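You operate a simulated robot arm through the tools that you are given. There is no shell and no other tool. Be economical: measure what you need, move in short steps, check, and stop when the job is done.

You run a simulated two-armed robot. Do the job below in one go: nothing can be reset, and whatever is moved stays where it is left.

## Task
Clamp the blue pad in the pad clamp frame.
Fine: move the white pad out to the door end of the bench and lay the blue one square; hold the frame still with one hand while the other turns the wing screw tight; shut the guide flap; the frame stays where it lies.

Only the result counts: the job must be done as asked and must still hold three seconds after the hand-in. Knocking over, shifting, dropping, spilling or breaking anything else fails it.

## Robot
Two 7-joint arms with two-finger parallel grippers on one trunk, on a base that drives. Base frame: it is fixed to the floor where the robot stands at the start and does not move with it; the origin is under the middle of the robot, x ahead of it, y to its left, z up. Units: mm, degrees, N and s.
The left shoulder is at the start at [70, 134, 1101], the right one opposite. With the tool pointing down near the work surface each hand reaches from about 100 to 640 mm from the robot's upright axis, wherever it stands, measured 20 degrees to its own side. Places, roughly: bed of the pad clamp frame [500, 100, 800]; pad clamp frame guide flap [600, 100, 900]; pad clamp frame wing screw [500, -100, 800]; top of the bench under the wall rack [500, 100, 800]. Payload 1.57 kg a hand.
Tool frame (each hand has its own): the origin (TCP) lies between the finger pads and is the grasp point; the fingertips stand 30 mm ahead of it; z points along the fingers, y is the line along which they close. The gripper opens to 80 mm. The fingers are 17 mm wide and 12 mm thick; the gripper's body (40 by 82 mm) begins 80 mm behind the TCP.
Orientation is that of the tool frame in the base frame, as [roll, pitch, yaw] about the fixed x, y, z axes, in that order (R = Rz(yaw) Ry(pitch) Rx(roll)). With the fingers straight down and closing along the base's y, the tool's x points along the base's -x, its y along +y and its z along -z.

## Interface
- The arms move only by the tool servo_tool. It takes "left_motion", "right_motion" or both (then of equal length, played together; a hand with none holds still); each is one flat list of numbers, 7 for each row, row after row: the shift along the tool's x, y, z in units of 300 mm (1.0 is 300 mm), then the turn, a rotation vector about the tool's x, y, z in units of 45 degrees (1.0 is 45 degrees), then the closure in counts, from 0 (fully open) to 255 (shut). In form: [dx, dy, dz, rx, ry, rz, gripper, dx, dy, dz, rx, ry, rz, gripper, ...]. A call has 1 to 12 rows; each row is the pose to reach, as a shift and turn from the pose commanded when the call began, along the tool's axes at that moment. A call with a number of a shift or a turn outside -1 to 1 is refused whole. Each row takes 0.2 s and may step no farther than 50 mm and 8.6 degrees from the row before; otherwise, or with a gripper value out of range, the whole call is refused. A pose out of reach is approached as far as the arm can. The call stops where the force on the tool passes 40 N (or 10 N more than at its start, if that is more) or the arm is blocked; 0.2 s more then pass. The fingers move at their own pace (about 153 mm/s each) and stop on an object; they squeeze with about 22 N. The grip force told is the motor's: it shows also when the fingers shut on nothing. Time passes only in rows, and 0.2 s behind the last, so rows that repeat a pose let the fingers close. The reply holds the time, the measured pose of the TCP, the force on the tool along the base axes, the opening and the grip force, in the units named above and with some noise, with the torque about the TCP (base axes, N m) and any sound that the robot's microphone picked up.
- Cameras (640 x 400 px; columns grow to the right, rows downward): "scene" is now at [136.4, -7.8, 1327]; the picture's right is [-0.12, -0.99, 0.00], its down [-0.59, 0.07, -0.80] and it looks along [0.80, -0.10, -0.60] (base axes); focal length 214 px, centre (320, 200). "left" rides on the left gripper at [72, 7, -122] in its tool frame; the picture's right is [-0.09, 1.00, 0.00], its down [-0.84, -0.08, -0.54] and it looks along [-0.54, -0.05, 0.84] (tool axes); focal length 238 px, centre (320, 200). "right" rides on the right gripper at [72, -7, -122] in its tool frame; the picture's right is [0.09, 1.00, 0.00], its down [-0.84, 0.08, -0.54] and it looks along [-0.54, 0.05, 0.84] (tool axes); focal length 238 px, centre (320, 200). There is no depth. A picture from a camera that has moved, and an enlarged one, comes with that camera's place and axes in the base frame and with its lens.
- capture(camera): a new picture of that camera. The clock stands still meanwhile.
- raise_lower(by): slides the trunk up (or, below 0, down) by that many mm; the arms and the scene camera ride with it, the base frame stays. It gives what a move gives, with no picture.
- base_move(legs): drives the robot by 1 to 6 legs, each [ahead, left, turn to the left] in mm, mm and degrees, along the robot's own axes; the way and the turn of a leg run together, so that a leg with both is an arc; at most 1500 mm and 180 degrees a leg. The arms and the cameras ride along, it lands a little off, and it stops where it bumps. It gives what a move gives.
- pan_tilt(pan, tilt): turns the head with the scene camera to pan (to the left, within 86 degrees either way) and tilt (down, from -29 to 69), counted from straight ahead of the robot. It gives what a move gives.
- enlarge(camera, box): a new picture of the part [left, top, right, bottom] of that camera's present view, enlarged. The clock stands still meanwhile.
- close_job(): hands the job in; it is judged then, once.

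Go step by step. Nothing tells you exact positions but the pictures and the camera data: compare them with the known pose of the tool, close in by small moves and look again before you grip or let go. The budget is 120 turns and 88 pictures, counting those below and the enlarged ones. Unless the task says otherwise, let go and move clear before handing in.

The tools are called after "Request:" as name(argument=value, ...) on one line, values as JSON. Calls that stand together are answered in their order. servo_tool: Moves the arms, as the interface text tells. Its arguments: {"type":"object","properties":{"left_motion":{"type":"array","items":{"type":"number"}},"right_motion":{"type":"array","items":{"type":"number"}}},"required":[]} The other tools are called the same way: raise_lower (by) slides the trunk up or down; base_move (legs) drives the base; pan_tilt (pan, tilt) turns the head that bears the scene camera; capture (camera) takes a picture; enlarge (camera, box) takes an enlarged picture of a part of a camera's view; close_job () hands the job in.

At the start:

```text
time: 0.0
left_position: [414.7, 272.0, 1121.3]
left_tcp_rot: [-180.0, -0.1, -179.9]
left_force: [-0.8, -0.2, -0.3]
left_torque: [0.0, 0.02, 0.0]
left_grip_width: 79.9
left_grasp_force: 0.2
right_position: [439.9, -95.6, 1125.4]
right_tcp_rot: [179.9, 0.0, 179.9]
right_force: [0.3, -0.3, 0.0]
right_torque: [0.01, 0.01, 0.0]
right_grip_width: 80.0
right_grasp_force: 0.0
trunk travel left (down, up): [-675.0, 265.0]
robot x, y, heading: [2.6, -2.8, 0.1]
head pan, tilt: [-6.9, 36.7]
```

scene: 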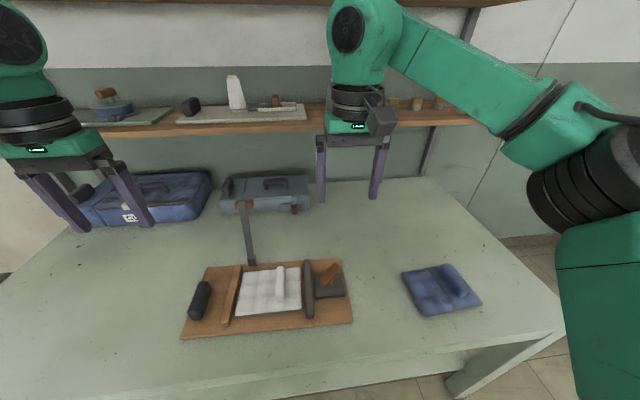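
right: 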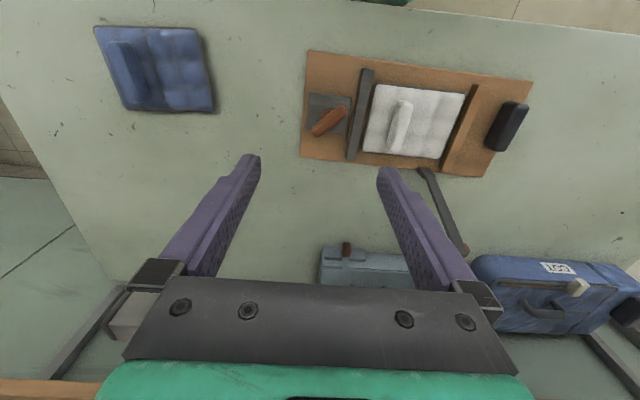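
left: 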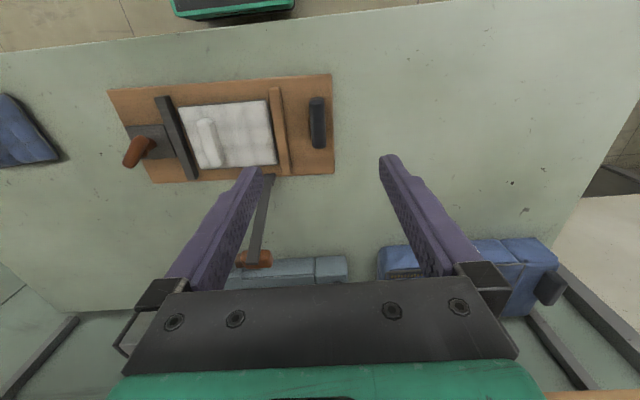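

I see the frame board with the white pad in it, the blue pad to its right, and the flap standing up behind the frame. I'll take closer views and look for the door.

Request:
enlarge(camera="scene", box=[170, 190, 370, 350])

Request:
enlarge(camera="right", box=[280, 30, 560, 205])

Request:
enlarge(camera="left", box=[90, 50, 350, 280])

Request:
pan_tilt(pan=60, tilt=15)

```text
2.50 times, centred on (270, 270) of scene
camera zoom: at [136.4, -7.8, 1327.0], right [-0.12, -0.99, 0.0], down [-0.59, 0.07, -0.8], along [0.8, -0.1, -0.6], focal length 536 px, centre (445, 25)
```

zoom: 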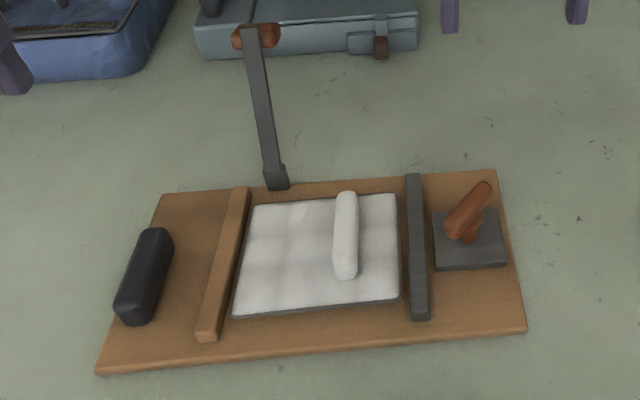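

```text
2.29 times, centred on (420, 118) of right
camera zoom: at [366.5, -102.6, 1246.5], right [-0.09, 1.0, 0.0], down [0.84, 0.08, 0.54], along [0.54, 0.05, -0.84], focal length 545 px, centre (91, 389)
```

zoom: 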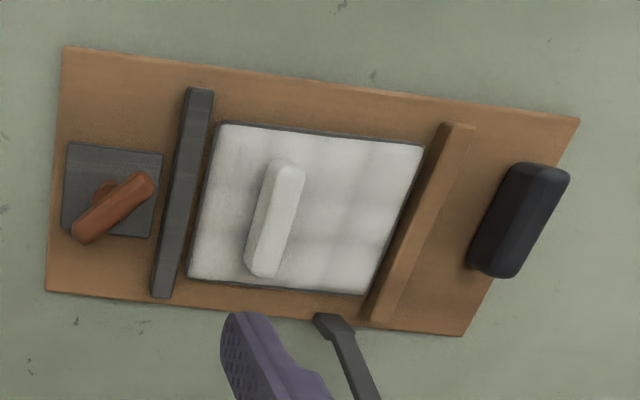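

```text
1.74 times, centred on (220, 165) of left
camera zoom: at [342.3, 278.7, 1241.9], right [0.09, 1.0, 0.0], down [0.84, -0.08, 0.54], along [0.54, -0.05, -0.84], focal length 414 px, centre (494, 261)
```

zoom: 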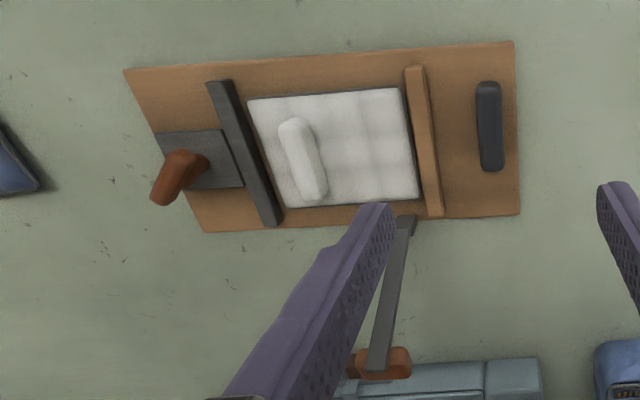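

```text
time: 1.4
left_position: [414.4, 271.0, 1120.3]
left_tcp_rot: [180.0, 0.0, -179.9]
left_force: [0.2, -0.3, -0.2]
left_torque: [-0.03, 0.0, 0.01]
left_grip_width: 80.0
left_grasp_force: 0.0
right_position: [439.3, -96.5, 1124.3]
right_tcp_rot: [180.0, -0.1, 180.0]
right_force: [0.1, 0.4, 0.4]
right_torque: [0.01, 0.02, 0.01]
right_grip_width: 79.9
right_grasp_force: 0.0
trunk travel left (down, up): [-675.0, 265.0]
robot x, y, heading: [-1.1, -2.0, 0.0]
head pan, tilt: [60.0, 15.0]
```

The frame has a left wooden rail, a right dark jaw driven by a wing screw, a dark hold knob on the left and a flap hinged at the back. Now I look for the door.

Request:
capture(camera="scene")

Request:
pan_tilt(pan=-60, tilt=15)

Request:
capture(camera="scene")

```text
81 pictures are left
camera scene: at [96.7, 83.5, 1361.5], right [0.87, -0.5, 0.0], down [-0.13, -0.22, -0.97], along [0.48, 0.84, -0.26], focal length 214 px, centre (320, 200)
```

scene: 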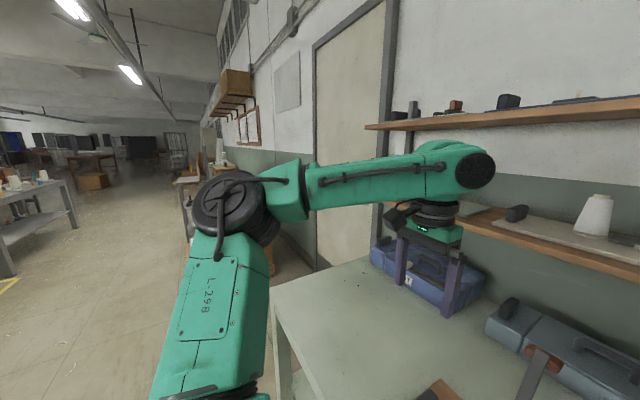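

```text
time: 3.4
left_position: [413.7, 272.9, 1120.5]
left_tcp_rot: [180.0, 0.0, 180.0]
left_force: [-0.7, -1.0, -0.1]
left_torque: [-0.01, 0.0, 0.01]
left_grip_width: 80.1
left_grasp_force: 0.1
right_position: [439.3, -96.1, 1125.8]
right_tcp_rot: [-179.9, 0.1, 180.0]
right_force: [-0.1, -0.2, -0.9]
right_torque: [0.0, -0.01, -0.02]
right_grip_width: 80.2
right_grasp_force: 0.2
trunk travel left (down, up): [-675.0, 265.0]
robot x, y, heading: [1.9, -1.6, 0.1]
head pan, tilt: [-60.0, 15.0]
```

```text
80 pictures are left
camera scene: at [96.7, -78.2, 1361.6], right [-0.87, -0.5, 0.0], down [-0.13, 0.22, -0.97], along [0.48, -0.84, -0.26], focal length 214 px, centre (320, 200)
```

scene: 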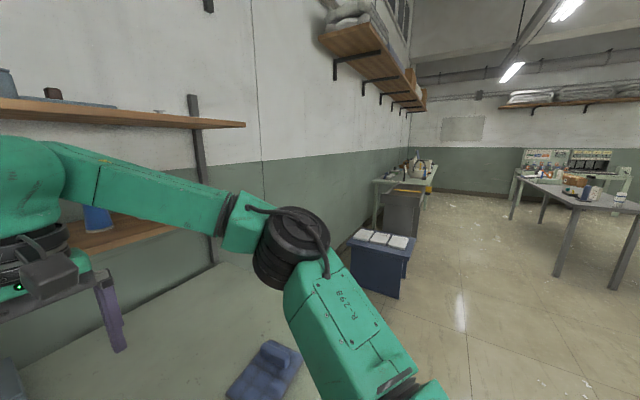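

The door is at the left (+y) end of the bench, so the white pad goes there. I'll bring the left hand above the white pad and the right hand above the blue pad for close views.

Request:
servo_tool(left_motion=[-0.023, -0.088, 0.067, 0, 0, 0, 0, -0.047, -0.177, 0.133, 0, 0, 0, 0, -0.07, -0.265, 0.2, 0, 0, 0, 0, -0.093, -0.353, 0.267, 0, 0, 0, 0, -0.117, -0.442, 0.333, 0, 0, 0, 0, -0.14, -0.53, 0.4, 0, 0, 0, 0, -0.163, -0.618, 0.467, 0, 0, 0, 0, -0.187, -0.707, 0.533, 0, 0, 0, 0], right_motion=[0.016, -0.118, 0.073, 0, 0, 0, 0, 0.033, -0.236, 0.146, 0, 0, 0, 0, 0.05, -0.355, 0.219, 0, 0, 0, 0, 0.067, -0.473, 0.292, 0, 0, 0, 0, 0.083, -0.592, 0.364, 0, 0, 0, 0, 0.1, -0.71, 0.437, 0, 0, 0, 0, 0.116, -0.829, 0.51, 0, 0, 0, 0, 0.133, -0.947, 0.583, 0, 0, 0, 0])

Request:
pan_tilt(pan=0, tilt=45)

Request:
capture(camera="left")

Request:
capture(camera="right")

Request:
capture(camera="scene")

```text
time: 5.2
left_position: [455.0, 75.5, 963.5]
left_tcp_rot: [-179.9, 0.2, -179.9]
left_force: [-0.9, 0.6, -0.5]
left_torque: [-0.02, -0.02, -0.01]
left_grip_width: 79.8
left_grasp_force: 0.0
left hand out of reach, approached as far as the arm can: row 8
right_position: [399.7, -379.6, 950.4]
right_tcp_rot: [-179.9, 0.1, 179.9]
right_force: [-0.8, -1.3, -0.6]
right_torque: [0.03, 0.0, 0.02]
right_grip_width: 80.2
right_grasp_force: 0.1
trunk travel left (down, up): [-675.0, 265.0]
robot x, y, heading: [-2.1, -1.6, -0.1]
head pan, tilt: [-60.0, 15.0]
```

```text
time: 6.5
left_position: [457.0, 75.3, 964.6]
left_tcp_rot: [-179.8, 0.0, -179.9]
left_force: [0.1, -0.4, 0.5]
left_torque: [0.01, 0.02, 0.0]
left_grip_width: 80.0
left_grasp_force: 0.0
right_position: [400.5, -377.2, 950.4]
right_tcp_rot: [-179.9, 0.1, 179.8]
right_force: [0.7, 0.5, 0.0]
right_torque: [0.03, 0.0, 0.01]
right_grip_width: 80.1
right_grasp_force: 0.1
trunk travel left (down, up): [-675.0, 265.0]
robot x, y, heading: [-1.2, 1.6, 0.1]
head pan, tilt: [0.0, 45.0]
```

```text
79 pictures are left
camera left: at [385.3, 82.7, 1084.3], right [0.09, 1.0, 0.0], down [0.84, -0.08, 0.54], along [0.54, -0.05, -0.84], focal length 238 px, centre (320, 200)
```

left: 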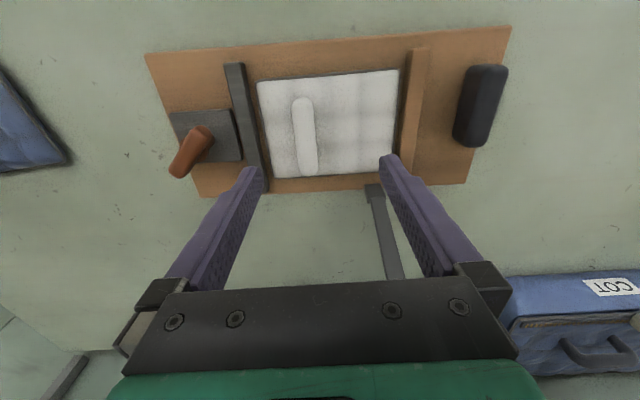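

```text
78 pictures are left
camera right: at [328.2, -384.3, 1071.1], right [-0.09, 1.0, 0.0], down [0.84, 0.08, 0.54], along [0.54, 0.05, -0.84], focal length 238 px, centre (320, 200)
```

right: 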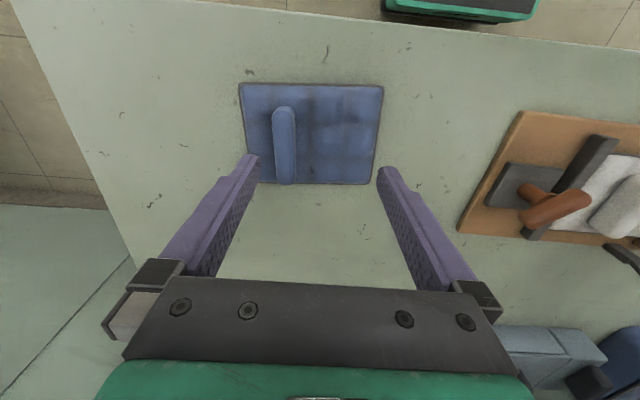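

```text
77 pictures are left
camera scene: at [131.3, 2.5, 1314.8], right [0.0, -1.0, 0.0], down [-0.71, 0.0, -0.71], along [0.71, 0.0, -0.71], focal length 214 px, centre (320, 200)
```

scene: 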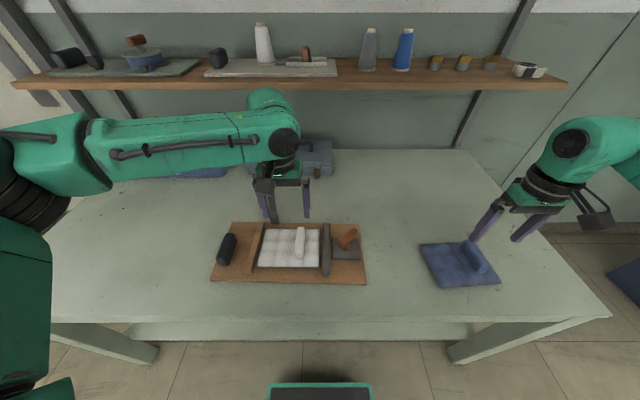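

The white pad's handle runs along x at about [475, 57], and the blue pad's at about [431, -417]. The left arm falls short across the centre, so I'll drive right 120 mm first.

Request:
base_move(legs=[[0, -130, 0]])

```text
time: 7.8
left_position: [456.6, -54.4, 963.8]
left_tcp_rot: [-180.0, 0.0, -179.8]
left_force: [-1.2, -0.4, -0.1]
left_torque: [0.0, -0.01, 0.01]
left_grip_width: 79.9
left_grasp_force: 0.0
right_position: [400.8, -507.2, 950.5]
right_tcp_rot: [-179.9, 0.0, 179.9]
right_force: [1.2, 0.8, 0.4]
right_torque: [0.02, -0.05, 0.02]
right_grip_width: 80.2
right_grasp_force: 0.1
trunk travel left (down, up): [-675.0, 265.0]
robot x, y, heading: [3.7, -134.1, 0.4]
head pan, tilt: [0.0, 45.0]
```

Request:
servo_tool(left_motion=[-0.015, 0.093, 0.062, 0, 0, 0.011, 0, -0.03, 0.185, 0.123, 0, 0, 0.022, 0, -0.045, 0.278, 0.185, 0, 0, 0.033, 0, -0.06, 0.37, 0.247, 0, 0, 0.044, 0])

Request:
capture(camera="left")

```text
time: 8.8
left_position: [474.7, 57.2, 887.3]
left_tcp_rot: [-179.9, 0.0, 178.0]
left_force: [-0.6, -0.6, 0.2]
left_torque: [0.01, 0.01, 0.02]
left_grip_width: 79.8
left_grasp_force: 0.0
right_position: [402.2, -508.5, 949.6]
right_tcp_rot: [-179.8, 0.0, -179.9]
right_force: [-0.3, 0.3, 0.5]
right_torque: [-0.01, 0.02, 0.01]
right_grip_width: 80.2
right_grasp_force: 0.1
trunk travel left (down, up): [-675.0, 265.0]
robot x, y, heading: [-0.6, -132.3, -0.1]
head pan, tilt: [0.0, 45.0]
```

```text
76 pictures are left
camera left: at [403.0, 66.2, 1007.4], right [0.12, 0.99, 0.0], down [0.83, -0.1, 0.54], along [0.54, -0.07, -0.84], focal length 238 px, centre (320, 200)
```

left: 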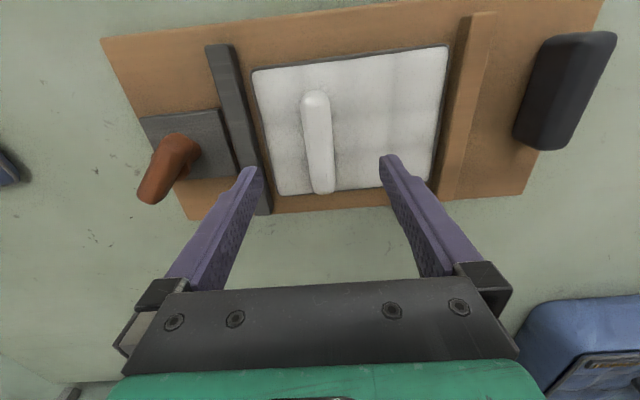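

The hand lines up with the white handle. I narrow the fingers and descend in stages.

Request:
servo_tool(left_motion=[-0.005, -0.004, 0.06, 0, 0, 0, 96, -0.01, -0.004, 0.12, 0, 0, 0, 96, -0.01, -0.004, 0.12, 0, 0, 0, 96])

Request:
capture(camera="left")

Request:
pan_tilt(pan=25, tilt=50)

Request:
enlarge(camera="scene", box=[220, 100, 420, 225])

```text
time: 9.6
left_position: [476.9, 52.4, 851.3]
left_tcp_rot: [-179.8, 0.1, 178.2]
left_force: [-0.7, 0.2, -0.2]
left_torque: [0.02, -0.02, 0.0]
left_grip_width: 50.0
left_grasp_force: 0.1
right_position: [402.2, -508.3, 949.7]
right_tcp_rot: [-179.8, 0.1, 180.0]
right_force: [0.7, 0.0, 0.4]
right_torque: [0.0, 0.03, 0.03]
right_grip_width: 80.3
right_grasp_force: 0.0
trunk travel left (down, up): [-675.0, 265.0]
robot x, y, heading: [-2.9, -131.1, -0.0]
head pan, tilt: [0.0, 45.0]
```

```text
75 pictures are left
camera left: at [405.1, 62.1, 972.4], right [0.12, 0.99, 0.0], down [0.83, -0.1, 0.54], along [0.54, -0.07, -0.84], focal length 238 px, centre (320, 200)
```

left: 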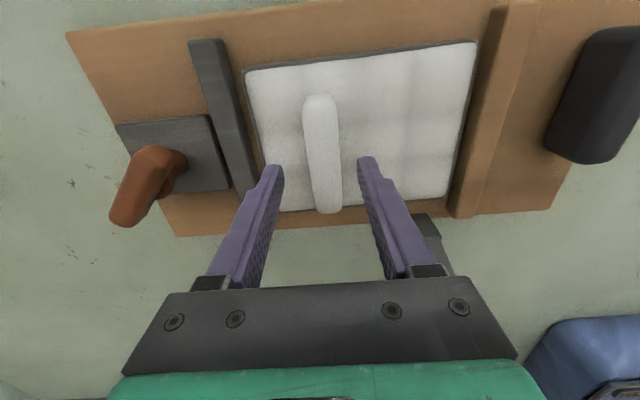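

```text
time: 10.5
left_position: [477.1, 52.7, 851.4]
left_tcp_rot: [-179.9, -0.1, 178.2]
left_force: [0.2, -0.6, -0.4]
left_torque: [0.01, -0.03, 0.0]
left_grip_width: 49.7
left_grasp_force: 0.1
right_position: [401.1, -509.2, 950.5]
right_tcp_rot: [-180.0, 0.1, 180.0]
right_force: [0.2, 0.3, 1.0]
right_torque: [0.0, 0.02, 0.01]
right_grip_width: 79.7
right_grasp_force: 0.1
trunk travel left (down, up): [-675.0, 265.0]
robot x, y, heading: [-0.7, -131.8, 0.2]
head pan, tilt: [25.0, 50.0]
```

```text
3.20 times, centred on (320, 162) of scene
camera zoom: at [119.7, -96.4, 1307.9], right [0.42, -0.91, 0.0], down [-0.69, -0.32, -0.64], along [0.58, 0.27, -0.77], focal length 686 px, centre (320, 320)
```

zoom: 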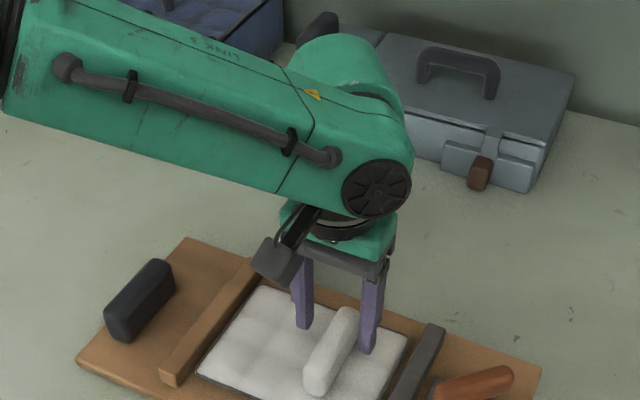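

Request:
servo_tool(left_motion=[0, 0.014, 0.04, 0, 0, 0, 96, 0, 0.014, 0.08, 0, 0, 0, 96])

Request:
capture(camera="left")

Request:
enlarge(camera="scene", box=[270, 160, 390, 235])

```text
time: 11.1
left_position: [478.9, 57.2, 828.8]
left_tcp_rot: [-180.0, 0.0, 178.2]
left_force: [-0.4, -0.2, -0.3]
left_torque: [-0.03, 0.04, -0.01]
left_grip_width: 49.9
left_grasp_force: 0.1
right_position: [400.8, -508.3, 949.1]
right_tcp_rot: [-179.9, 0.1, 179.9]
right_force: [0.8, 0.3, 0.0]
right_torque: [0.05, -0.01, 0.04]
right_grip_width: 79.9
right_grasp_force: 0.0
trunk travel left (down, up): [-675.0, 265.0]
robot x, y, heading: [1.8, -132.8, 0.2]
head pan, tilt: [25.0, 50.0]
```

```text
73 pictures are left
camera left: at [406.3, 66.4, 948.7], right [0.12, 0.99, 0.0], down [0.83, -0.1, 0.54], along [0.54, -0.07, -0.84], focal length 238 px, centre (320, 200)
```

left: 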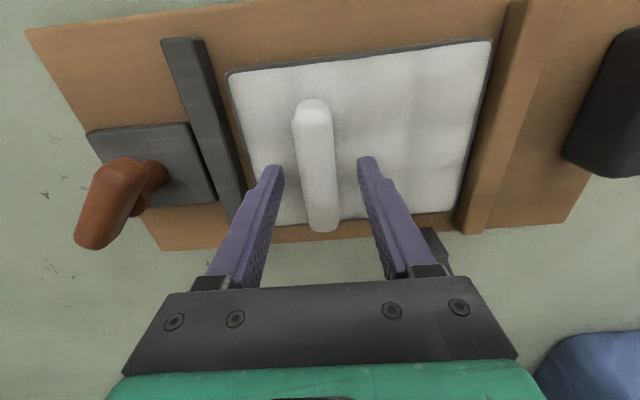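

```text
5.33 times, centred on (330, 198) of scene
camera zoom: at [120.0, -96.4, 1307.8], right [0.42, -0.91, 0.0], down [-0.69, -0.33, -0.64], along [0.58, 0.27, -0.77], focal length 1144 px, centre (267, 213)
```

zoom: 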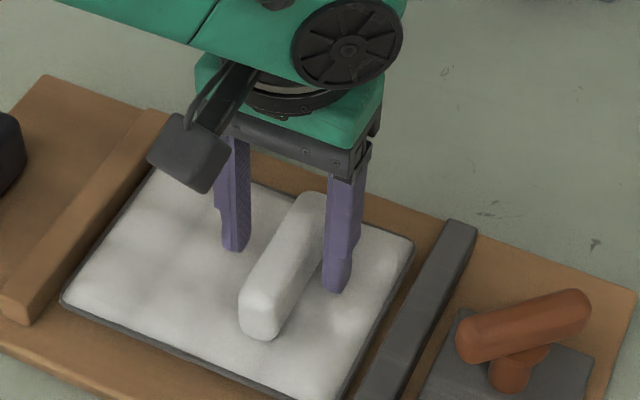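

The fingers straddle the handle. I go down a few mm more and close.

Request:
servo_tool(left_motion=[0, 0, 0.015, 0, 0, 0, 96, 0, 0, 0.027, 0, 0, 0, 96, 0, 0, 0.027, 0, 0, 0, 255, 0, 0, 0.027, 0, 0, 0, 255, 0, 0, 0.027, 0, 0, 0, 255])

Request:
enlarge(camera="scene", box=[270, 160, 390, 235])

```text
time: 12.3
left_position: [477.9, 57.3, 820.2]
left_tcp_rot: [-179.9, 0.0, 178.2]
left_force: [-0.2, 0.0, 1.3]
left_torque: [0.07, -0.07, 0.1]
left_grip_width: 23.2
left_grasp_force: 22.5
right_position: [402.2, -509.2, 949.2]
right_tcp_rot: [180.0, 0.0, 179.9]
right_force: [0.0, 0.1, 0.1]
right_torque: [0.01, -0.02, 0.0]
right_grip_width: 80.0
right_grasp_force: 0.0
trunk travel left (down, up): [-675.0, 265.0]
robot x, y, heading: [4.1, -132.2, 0.1]
head pan, tilt: [25.0, 50.0]
```

```text
5.33 times, centred on (330, 198) of scene
camera zoom: at [119.5, -96.2, 1307.9], right [0.42, -0.91, 0.0], down [-0.69, -0.33, -0.64], along [0.58, 0.27, -0.77], focal length 1144 px, centre (267, 213)
```

zoom: 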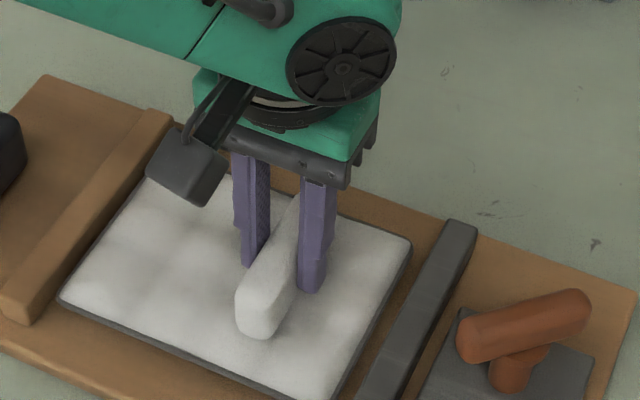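

Gripped at 23 mm. I lift straight up and check that only the pad comes.

Request:
servo_tool(left_motion=[0, 0, -0.03, 0, 0, 0, 255, 0, 0, -0.1, 0, 0, 0, 255, 0, 0, -0.2, 0, 0, 0, 255, 0, 0, -0.3, 0, 0, 0, 255, 0, 0, -0.4, 0, 0, 0, 255, 0, 0, -0.43, 0, 0, 0, 255])

Request:
capture(camera="scene")

Request:
capture(camera="left")

```text
time: 13.7
left_position: [479.1, 59.7, 952.3]
left_tcp_rot: [-179.9, 0.0, 178.3]
left_force: [-0.6, -0.3, 0.1]
left_torque: [0.03, 0.0, 0.02]
left_grip_width: 0.0
left_grasp_force: 21.4
right_position: [402.4, -507.0, 949.3]
right_tcp_rot: [-179.9, 0.0, -180.0]
right_force: [0.4, -0.4, 0.8]
right_torque: [0.02, 0.02, -0.01]
right_grip_width: 79.8
right_grasp_force: 0.0
trunk travel left (down, up): [-675.0, 265.0]
robot x, y, heading: [1.9, -125.2, 0.2]
head pan, tilt: [25.0, 50.0]
```

```text
70 pictures are left
camera scene: at [119.8, -96.3, 1307.8], right [0.42, -0.91, 0.0], down [-0.69, -0.33, -0.64], along [0.58, 0.27, -0.77], focal length 214 px, centre (320, 200)
```

scene: 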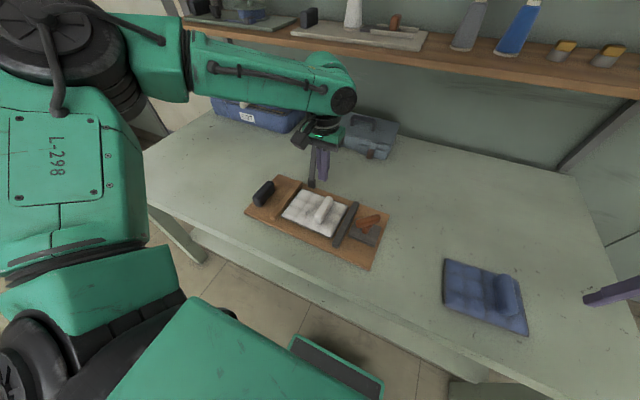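

```text
69 pictures are left
camera left: at [406.3, 69.8, 1072.8], right [0.12, 0.99, 0.0], down [0.83, -0.1, 0.54], along [0.54, -0.07, -0.84], focal length 238 px, centre (320, 200)
```

left: 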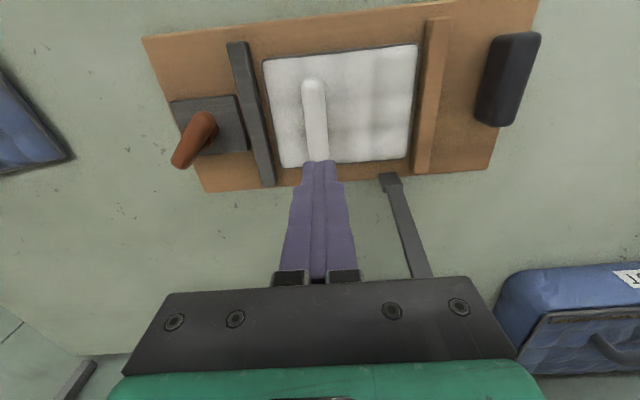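

The grip slipped off: it was too shallow on the handle's rounded top. I go back and descend deeper, in small steps.

Request:
servo_tool(left_motion=[0, -0.004, 0.05, 0, 0, 0, 96, 0, -0.008, 0.15, 0, 0, 0, 96, 0, -0.008, 0.25, 0, 0, 0, 96, 0, -0.008, 0.35, 0, 0, 0, 96, 0, -0.008, 0.43, 0, 0, 0, 96, 0, -0.008, 0.457, 0, 0, 0, 96, 0, -0.008, 0.457, 0, 0, 0, 96])

Request:
enlarge(camera="left", box=[200, 60, 440, 260])

Request:
enlarge(camera="scene", box=[270, 160, 390, 235])

```text
time: 15.3
left_position: [477.4, 57.0, 813.3]
left_tcp_rot: [-179.9, 0.0, 178.2]
left_force: [0.2, 0.6, -0.4]
left_torque: [-0.03, -0.01, -0.03]
left_grip_width: 49.9
left_grasp_force: 0.0
right_position: [401.8, -509.7, 949.0]
right_tcp_rot: [-179.9, 0.0, 179.9]
right_force: [0.1, -0.9, 0.6]
right_torque: [0.01, 0.05, -0.01]
right_grip_width: 80.0
right_grasp_force: 0.0
trunk travel left (down, up): [-675.0, 265.0]
robot x, y, heading: [1.6, -131.5, -0.1]
head pan, tilt: [25.0, 50.0]
```

```text
2.00 times, centred on (320, 160) of left
camera zoom: at [405.9, 66.4, 933.5], right [0.12, 0.99, 0.0], down [0.83, -0.1, 0.54], along [0.54, -0.07, -0.84], focal length 477 px, centre (320, 280)
```

zoom: 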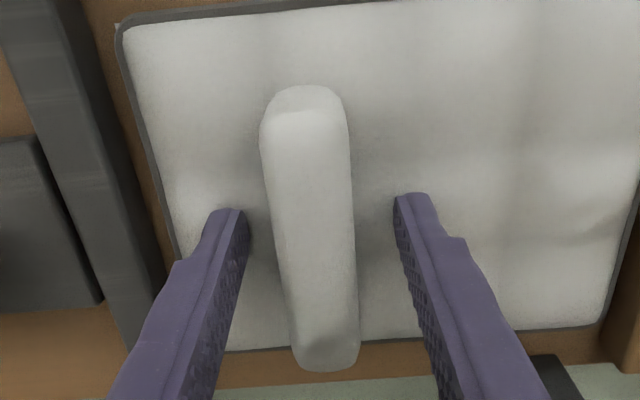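

```text
5.33 times, centred on (330, 198) of scene
camera zoom: at [119.7, -96.3, 1307.8], right [0.42, -0.91, 0.0], down [-0.69, -0.33, -0.64], along [0.58, 0.27, -0.77], focal length 1144 px, centre (267, 213)
```

zoom: 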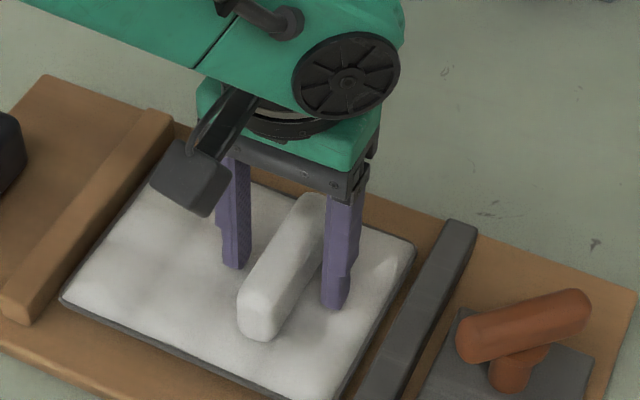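

Request:
servo_tool(left_motion=[0, 0, 0.008, 0, 0, 0, 96, 0, 0, 0.016, 0, 0, 0, 96, 0, 0, 0.024, 0, 0, 0, 96, 0, 0, 0.032, 0, 0, 0, 96])

Request:
enlarge(camera="scene", box=[270, 160, 390, 235])

```text
time: 16.2
left_position: [477.1, 57.3, 810.7]
left_tcp_rot: [-180.0, 1.0, 178.2]
left_force: [-10.9, 1.5, 22.3]
left_torque: [0.01, 0.49, -0.02]
left_grip_width: 50.0
left_grasp_force: 0.0
right_position: [396.6, -508.7, 951.7]
right_tcp_rot: [180.0, 0.4, -180.0]
right_force: [-0.6, -0.3, -0.4]
right_torque: [0.0, 0.0, -0.03]
right_grip_width: 80.0
right_grasp_force: 0.0
trunk travel left (down, up): [-675.0, 265.0]
robot x, y, heading: [2.4, -134.3, 0.1]
head pan, tilt: [25.0, 50.0]
stopped in row 4 (left hand): the force on the tool passed its limit (the readings are from after the stop); the commanded pose is now the measured one
```

```text
5.33 times, centred on (330, 198) of scene
camera zoom: at [113.3, -97.1, 1308.5], right [0.43, -0.9, 0.0], down [-0.69, -0.33, -0.65], along [0.59, 0.27, -0.76], focal length 1144 px, centre (267, 213)
```

zoom: 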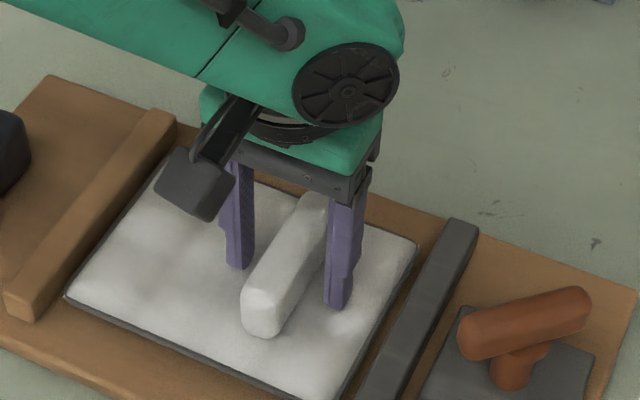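

Contact with the pad top at TCP z about 811. I back off 2 mm, close there, and lift gently by 15 mm.

Request:
servo_tool(left_motion=[0, 0, -0.006, 0, -0.02, 0, 96, 0, 0, -0.006, 0, -0.02, 0, 255, 0, 0, -0.006, 0, -0.02, 0, 255, 0, 0, -0.006, 0, -0.02, 0, 255, 0, 0, -0.006, 0, -0.02, 0, 255])

Request:
servo_tool(left_motion=[0, 0, -0.01, 0, 0, 0, 255, 0, 0, -0.02, 0, 0, 0, 255, 0, 0, -0.03, 0, 0, 0, 255, 0, 0, -0.04, 0, 0, 0, 255, 0, 0, -0.05, 0, 0, 0, 255])

Request:
enlarge(camera="scene", box=[270, 160, 390, 235])

```text
time: 17.4
left_position: [481.3, 56.7, 809.6]
left_tcp_rot: [180.0, 1.9, 178.2]
left_force: [4.0, 0.5, 20.5]
left_torque: [-0.05, -0.48, -0.02]
left_grip_width: 23.5
left_grasp_force: 22.2
right_position: [400.0, -510.6, 949.4]
right_tcp_rot: [180.0, 0.2, -180.0]
right_force: [0.4, 1.2, 0.0]
right_torque: [-0.01, 0.02, -0.01]
right_grip_width: 79.9
right_grasp_force: 0.1
trunk travel left (down, up): [-675.0, 265.0]
robot x, y, heading: [1.9, -130.7, 0.1]
head pan, tilt: [25.0, 50.0]
```

```text
time: 18.6
left_position: [479.1, 57.1, 823.3]
left_tcp_rot: [-179.9, 1.4, 178.2]
left_force: [0.2, 0.2, -1.6]
left_torque: [-0.04, 0.02, -0.02]
left_grip_width: 23.5
left_grasp_force: 21.9
right_position: [401.8, -508.7, 948.8]
right_tcp_rot: [-179.9, 0.0, 179.9]
right_force: [0.6, 0.3, 0.2]
right_torque: [0.0, -0.03, -0.02]
right_grip_width: 80.2
right_grasp_force: 0.0
trunk travel left (down, up): [-675.0, 265.0]
robot x, y, heading: [-4.0, -130.1, 0.5]
head pan, tilt: [25.0, 50.0]
```

```text
5.33 times, centred on (330, 198) of scene
camera zoom: at [119.7, -96.1, 1307.8], right [0.43, -0.91, 0.0], down [-0.69, -0.33, -0.64], along [0.58, 0.27, -0.77], focal length 1144 px, centre (267, 213)
```

zoom: 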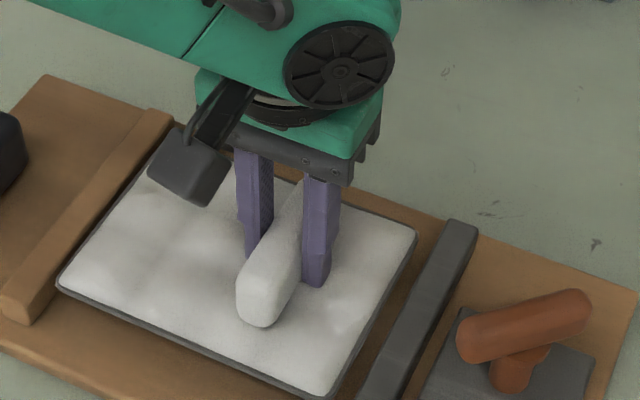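

The pad is rising with the hand this time. I continue lifting slowly.

Request:
servo_tool(left_motion=[0, 0, -0.04, 0, 0, 0, 255, 0, 0, -0.08, 0, 0, 0, 255, 0, 0, -0.12, 0, 0, 0, 255, 0, 0, -0.16, 0, 0, 0, 255, 0, 0, -0.2, 0, 0, 0, 255, 0, 0, -0.24, 0, 0, 0, 255, 0, 0, -0.28, 0, 0, 0, 255, 0, 0, -0.32, 0, 0, 0, 255, 0, 0, -0.36, 0, 0, 0, 255])

Request:
capture(camera="scene")

Request:
capture(camera="left")

```text
time: 20.6
left_position: [477.2, 58.1, 932.5]
left_tcp_rot: [-180.0, 1.6, 178.2]
left_force: [0.4, 0.4, -1.9]
left_torque: [-0.01, 0.01, -0.03]
left_grip_width: 23.4
left_grasp_force: 22.3
right_position: [401.7, -508.5, 949.1]
right_tcp_rot: [-179.9, 0.0, 179.9]
right_force: [-0.3, 0.3, 0.5]
right_torque: [0.01, -0.02, 0.0]
right_grip_width: 79.8
right_grasp_force: 0.1
trunk travel left (down, up): [-675.0, 265.0]
robot x, y, heading: [-0.6, -133.2, 0.2]
head pan, tilt: [25.0, 50.0]
```

```text
64 pictures are left
camera scene: at [119.4, -96.1, 1307.9], right [0.43, -0.91, 0.0], down [-0.69, -0.33, -0.64], along [0.58, 0.27, -0.77], focal length 214 px, centre (320, 200)
```

scene: 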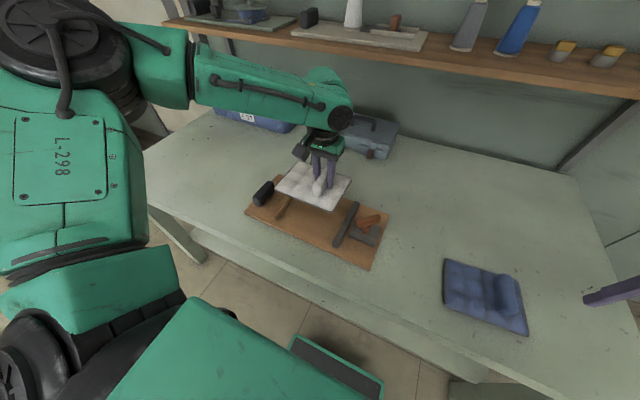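

```text
63 pictures are left
camera left: at [401.5, 67.1, 1050.9], right [0.12, 0.99, 0.0], down [0.82, -0.1, 0.56], along [0.56, -0.07, -0.83], focal length 238 px, centre (320, 200)
```

left: 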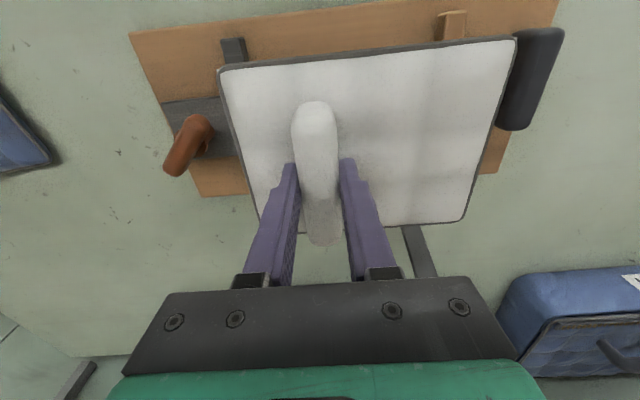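

The white pad is lifted clean. I pull it back from the flap post, then drive left toward the door end.

Request:
servo_tool(left_motion=[0.05, 0, 0, 0, 0, 0, 255, 0.1, 0, 0, 0, 0, 0, 255, 0.15, 0, 0, 0, 0, 0, 255, 0.2, 0, 0, 0, 0, 0, 255])

Request:
base_move(legs=[[0, 300, 0]])

Request:
base_move(legs=[[0, 280, 0]])

Request:
pan_tilt(pan=20, tilt=45)

Request:
capture(camera="scene")

Request:
capture(camera="left")

```text
time: 21.6
left_position: [417.0, 58.9, 928.6]
left_tcp_rot: [180.0, 1.6, 178.2]
left_force: [-0.5, -0.3, -0.3]
left_torque: [-0.08, 0.0, 0.0]
left_grip_width: 23.5
left_grasp_force: 22.3
right_position: [401.9, -507.5, 950.5]
right_tcp_rot: [-179.9, 0.1, 180.0]
right_force: [0.1, -0.5, -0.4]
right_torque: [0.02, -0.01, -0.01]
right_grip_width: 79.8
right_grasp_force: 0.0
trunk travel left (down, up): [-675.0, 265.0]
robot x, y, heading: [2.0, -131.3, 0.2]
head pan, tilt: [25.0, 50.0]
```

```text
time: 23.7
left_position: [415.7, 366.0, 929.1]
left_tcp_rot: [-180.0, 1.6, 178.5]
left_force: [0.1, 0.3, -0.1]
left_torque: [-0.03, 0.04, 0.01]
left_grip_width: 23.6
left_grasp_force: 21.6
right_position: [402.8, -201.4, 949.0]
right_tcp_rot: [-179.9, 0.0, -179.7]
right_force: [0.6, -0.4, 0.6]
right_torque: [-0.02, 0.01, 0.0]
right_grip_width: 80.0
right_grasp_force: 0.1
trunk travel left (down, up): [-675.0, 265.0]
robot x, y, heading: [0.0, 171.6, 0.1]
head pan, tilt: [25.0, 50.0]
```

```text
time: 25.7
left_position: [413.8, 644.3, 929.1]
left_tcp_rot: [-180.0, 1.4, 178.5]
left_force: [0.6, 0.0, -0.9]
left_torque: [-0.01, -0.03, 0.01]
left_grip_width: 23.7
left_grasp_force: 21.8
right_position: [399.1, 76.8, 948.8]
right_tcp_rot: [-179.9, 0.0, -179.8]
right_force: [0.2, -0.4, -0.2]
right_torque: [-0.01, 0.02, 0.0]
right_grip_width: 79.8
right_grasp_force: 0.1
trunk travel left (down, up): [-675.0, 265.0]
robot x, y, heading: [1.8, 452.2, 0.7]
head pan, tilt: [25.0, 50.0]
```

```text
time: 26.3
left_position: [413.2, 645.1, 929.7]
left_tcp_rot: [-179.9, 1.5, 178.3]
left_force: [-0.2, -0.3, -1.4]
left_torque: [-0.03, 0.03, 0.03]
left_grip_width: 23.1
left_grasp_force: 22.1
right_position: [399.3, 76.3, 950.3]
right_tcp_rot: [-179.9, -0.1, -179.9]
right_force: [0.1, 0.8, 0.4]
right_torque: [-0.04, -0.01, 0.02]
right_grip_width: 80.2
right_grasp_force: 0.0
trunk travel left (down, up): [-675.0, 265.0]
robot x, y, heading: [-3.3, 453.5, 0.3]
head pan, tilt: [20.0, 45.0]
```

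```text
62 pictures are left
camera scene: at [122.6, 484.1, 1314.7], right [0.35, -0.94, 0.0], down [-0.66, -0.25, -0.71], along [0.66, 0.25, -0.71], focal length 214 px, centre (320, 200)
```

scene: 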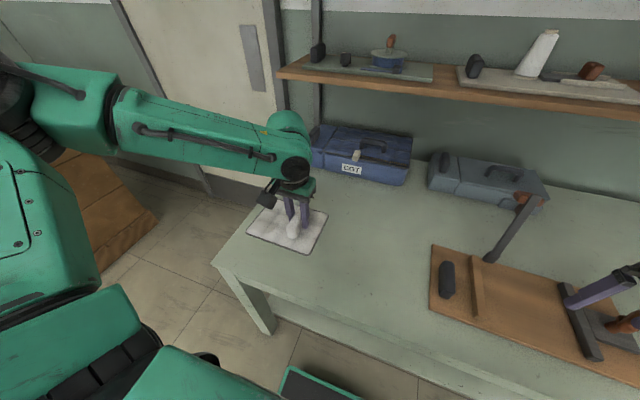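

```text
61 pictures are left
camera left: at [338.2, 653.0, 1047.5], right [0.12, 0.99, 0.0], down [0.82, -0.1, 0.56], along [0.56, -0.07, -0.83], focal length 238 px, centre (320, 200)
```

left: 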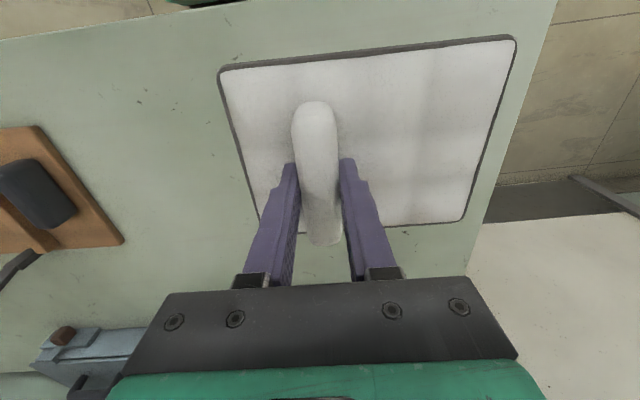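

The door-end area is free, with the bench edge at y about 880 and x about 310. I move slightly inward and lower to just above the surface.

Request:
servo_tool(left_motion=[-0.04, 0, 0.08, 0, 0, 0, 255, -0.08, 0, 0.16, 0, 0, 0, 255, -0.11, 0, 0.24, 0, 0, 0, 255, -0.133, 0, 0.32, 0, 0, 0, 255, -0.133, 0, 0.38, 0, 0, 0, 255, -0.133, 0, 0.41, 0, 0, 0, 255])

Request:
servo_tool(left_motion=[0, 0, 0.007, 0, 0, 0, 255, 0, 0, 0.014, 0, 0, 0, 255, 0, 0, 0.021, 0, 0, 0, 255])

Request:
enlarge(camera="scene", box=[220, 140, 380, 260])

```text
time: 27.7
left_position: [458.1, 642.5, 806.8]
left_tcp_rot: [180.0, 1.6, 178.4]
left_force: [0.4, -0.7, 0.5]
left_torque: [-0.02, -0.01, -0.01]
left_grip_width: 23.7
left_grasp_force: 22.3
right_position: [400.9, 76.3, 949.5]
right_tcp_rot: [-180.0, -0.1, -179.7]
right_force: [0.9, -0.5, -0.7]
right_torque: [0.0, 0.02, 0.02]
right_grip_width: 80.0
right_grasp_force: 0.1
trunk travel left (down, up): [-675.0, 265.0]
robot x, y, heading: [-1.7, 454.7, 0.6]
head pan, tilt: [20.0, 45.0]
```

```text
time: 28.5
left_position: [454.9, 642.5, 799.9]
left_tcp_rot: [-180.0, 1.5, 178.4]
left_force: [0.1, 1.2, 0.3]
left_torque: [0.02, 0.0, 0.0]
left_grip_width: 23.5
left_grasp_force: 22.3
right_position: [400.4, 75.8, 950.2]
right_tcp_rot: [-179.9, 0.0, -179.9]
right_force: [-0.7, -0.7, -0.1]
right_torque: [-0.02, 0.01, 0.01]
right_grip_width: 80.0
right_grasp_force: 0.0
trunk travel left (down, up): [-675.0, 265.0]
robot x, y, heading: [-2.8, 454.4, 0.5]
head pan, tilt: [20.0, 45.0]
```

```text
3.33 times, centred on (300, 200) of scene
camera zoom: at [122.7, 483.6, 1314.7], right [0.35, -0.94, 0.0], down [-0.66, -0.25, -0.71], along [0.66, 0.25, -0.71], focal length 715 px, centre (387, 200)
```

zoom: 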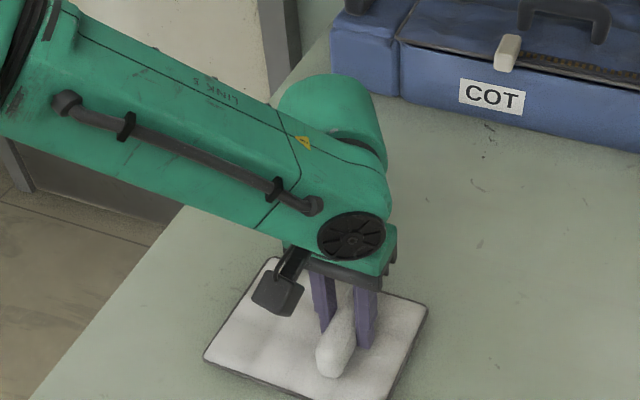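

Request:
servo_tool(left_motion=[0, 0, 0.005, 0, 0, 0, 255, 0, 0, 0.01, 0, 0, 0, 255, 0, 0, 0.015, 0, 0, 0, 255, 0, 0, 0.02, 0, 0, 0, 255])

```text
time: 29.5
left_position: [456.2, 642.4, 796.6]
left_tcp_rot: [-179.9, 1.8, 178.4]
left_force: [0.0, 5.6, 21.2]
left_torque: [0.17, 0.79, 0.0]
left_grip_width: 23.6
left_grasp_force: 21.7
right_position: [398.3, 77.5, 950.7]
right_tcp_rot: [-179.9, 0.0, -179.7]
right_force: [0.5, 0.7, -0.6]
right_torque: [0.0, 0.0, 0.02]
right_grip_width: 80.0
right_grasp_force: 0.1
trunk travel left (down, up): [-675.0, 265.0]
robot x, y, heading: [-4.1, 453.7, 0.3]
head pan, tilt: [20.0, 45.0]
```

The pad is down at the door end. I open and rise clear.

Request:
servo_tool(left_motion=[0, 0, -0.008, 0, 0, 0, 255, 0, 0, -0.008, 0, 0, 0, 90, 0, 0, -0.008, 0, 0, 0, 90, 0, 0, -0.05, 0, 0, 0, 90, 0, 0, -0.15, 0, 0, 0, 90, 0, 0, -0.3, 0, 0, 0, 90, 0, 0, -0.45, 0, 0, 0, 90, 0, 0, -0.5, 0, 0, 0, 90])

Request:
capture(camera="left")

Request:
capture(camera="right")

```text
time: 31.3
left_position: [450.6, 644.4, 945.0]
left_tcp_rot: [180.0, 1.5, 178.4]
left_force: [0.1, -1.0, 0.0]
left_torque: [0.01, -0.04, -0.02]
left_grip_width: 51.9
left_grasp_force: 0.0
right_position: [400.2, 76.4, 948.9]
right_tcp_rot: [-180.0, -0.1, -179.9]
right_force: [1.0, 0.7, -0.6]
right_torque: [0.01, -0.03, 0.01]
right_grip_width: 79.8
right_grasp_force: 0.1
trunk travel left (down, up): [-675.0, 265.0]
robot x, y, heading: [-3.8, 449.8, 0.6]
head pan, tilt: [20.0, 45.0]
```

```text
59 pictures are left
camera left: at [375.8, 653.7, 1062.3], right [0.12, 0.99, 0.0], down [0.82, -0.1, 0.56], along [0.56, -0.07, -0.83], focal length 238 px, centre (320, 200)
```

left: 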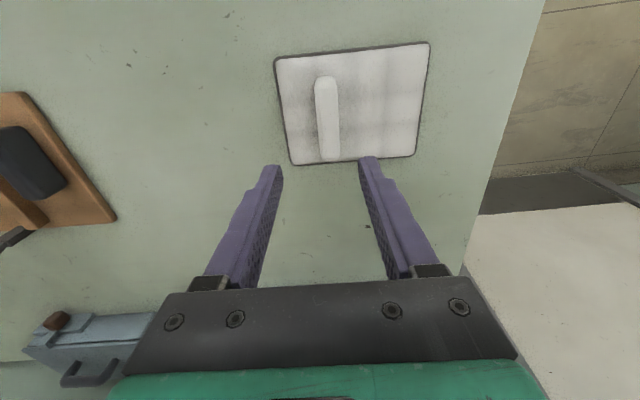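

```text
58 pictures are left
camera right: at [327.2, 70.0, 1070.7], right [-0.1, 1.0, 0.0], down [0.84, 0.08, 0.54], along [0.54, 0.05, -0.84], focal length 238 px, centre (320, 200)
```

right: 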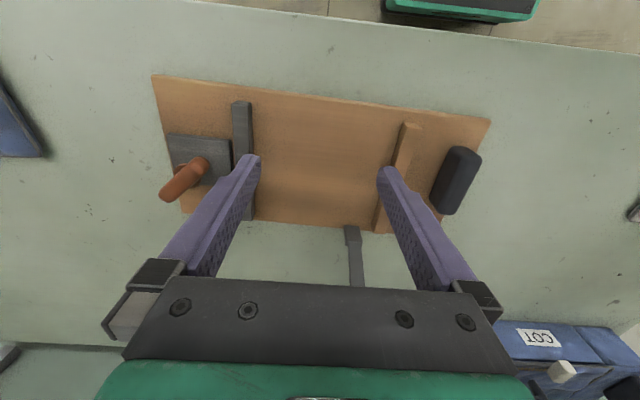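

The white pad rests at the door end. Now I drive back right so the right hand can pick up the blue pad.

Request:
servo_tool(left_motion=[0.1, 0, -0.05, 0, -0.018, 0, 60, 0.2, 0, -0.1, 0, -0.036, 0, 0])

Request:
base_move(legs=[[0, -500, 0]])

```text
time: 31.9
left_position: [389.7, 643.6, 975.8]
left_tcp_rot: [-180.0, 3.3, 178.4]
left_force: [-0.1, 0.2, -0.8]
left_torque: [0.02, 0.0, 0.03]
left_grip_width: 79.8
left_grasp_force: 0.0
right_position: [397.9, 76.8, 951.6]
right_tcp_rot: [-179.9, 0.1, -179.8]
right_force: [0.5, -0.1, -0.5]
right_torque: [0.0, 0.01, -0.03]
right_grip_width: 80.2
right_grasp_force: 0.1
trunk travel left (down, up): [-675.0, 265.0]
robot x, y, heading: [-2.9, 451.6, 0.4]
head pan, tilt: [20.0, 45.0]
```

```text
time: 34.8
left_position: [394.1, 147.5, 975.1]
left_tcp_rot: [-179.9, 3.0, 177.7]
left_force: [-0.1, -0.4, 0.3]
left_torque: [-0.02, -0.04, -0.03]
left_grip_width: 80.3
left_grasp_force: 0.1
right_position: [395.1, -421.5, 949.7]
right_tcp_rot: [-179.9, 0.1, 179.4]
right_force: [-0.3, -0.3, -0.6]
right_torque: [-0.04, 0.02, -0.01]
right_grip_width: 80.1
right_grasp_force: 0.2
trunk travel left (down, up): [-675.0, 265.0]
robot x, y, heading: [-2.6, -41.8, -0.4]
head pan, tilt: [20.0, 45.0]
```

Request:
servo_tool(right_motion=[-0.06, 0.006, 0.13, 0, 0, -0.05, 90, -0.12, 0.012, 0.267, 0, 0, -0.1, 90], left_motion=[0.1, 0.1, -0.1, 0, 0.035, 0, 0, 0.1, 0.2, -0.2, 0, 0.067, 0, 0])

Request:
capture(camera="right")

```text
refused: row 1 steps farther than a row can; nothing moved
```

```text
57 pictures are left
camera right: at [322.4, -426.8, 1070.9], right [-0.08, 1.0, 0.0], down [0.84, 0.07, 0.54], along [0.54, 0.04, -0.84], focal length 238 px, centre (320, 200)
```

right: 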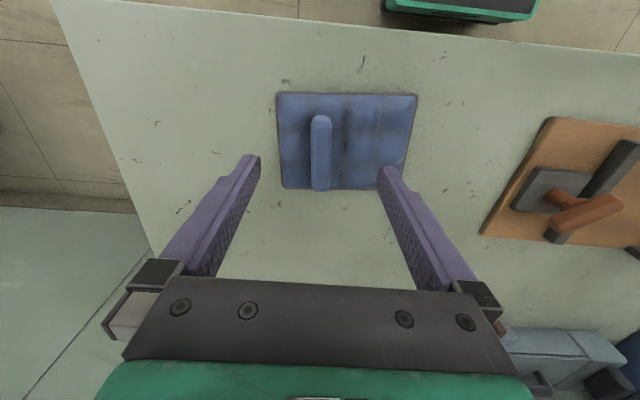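

Request:
servo_tool(right_motion=[-0.045, 0.005, 0.09, 0, 0, -0.04, 90, -0.09, 0.01, 0.18, 0, 0, -0.08, 90, -0.135, 0.015, 0.267, 0, 0, -0.12, 90], left_motion=[0.05, 0.05, -0.06, 0, 0.03, 0, 0, 0.1, 0.1, -0.13, 0, 0.06, 0, 0, 0.1, 0.2, -0.2, 0, 0.067, 0, 0])

Request:
capture(camera="right")

```text
time: 35.6
left_position: [365.9, 209.5, 1035.1]
left_tcp_rot: [-179.9, 0.0, 177.7]
left_force: [-1.1, -0.1, -1.2]
left_torque: [-0.02, 0.03, 0.02]
left_grip_width: 80.0
left_grasp_force: 0.0
right_position: [418.6, -394.6, 869.8]
right_tcp_rot: [-179.2, 0.1, -176.0]
right_force: [-0.1, 0.2, -0.6]
right_torque: [0.0, -0.01, -0.01]
right_grip_width: 51.6
right_grasp_force: 0.0
right hand out of reach, approached as far as the arm can: row 1, 2, 3
trunk travel left (down, up): [-675.0, 265.0]
robot x, y, heading: [-4.9, -40.1, -0.4]
head pan, tilt: [20.0, 45.0]
```

```text
56 pictures are left
camera right: at [345.9, -404.9, 990.4], right [-0.16, 0.99, -0.01], down [0.83, 0.14, 0.54], along [0.54, 0.08, -0.84], focal length 238 px, centre (320, 200)
```

right: 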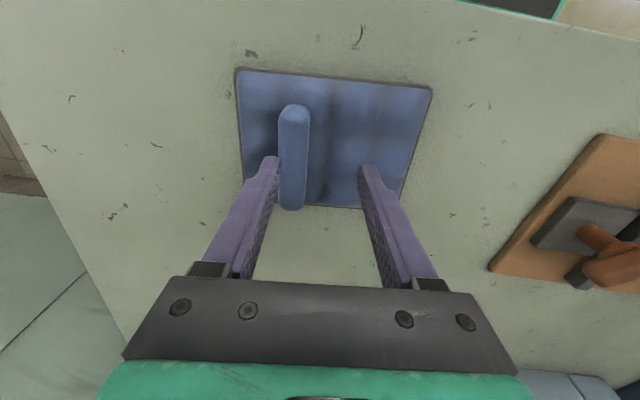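

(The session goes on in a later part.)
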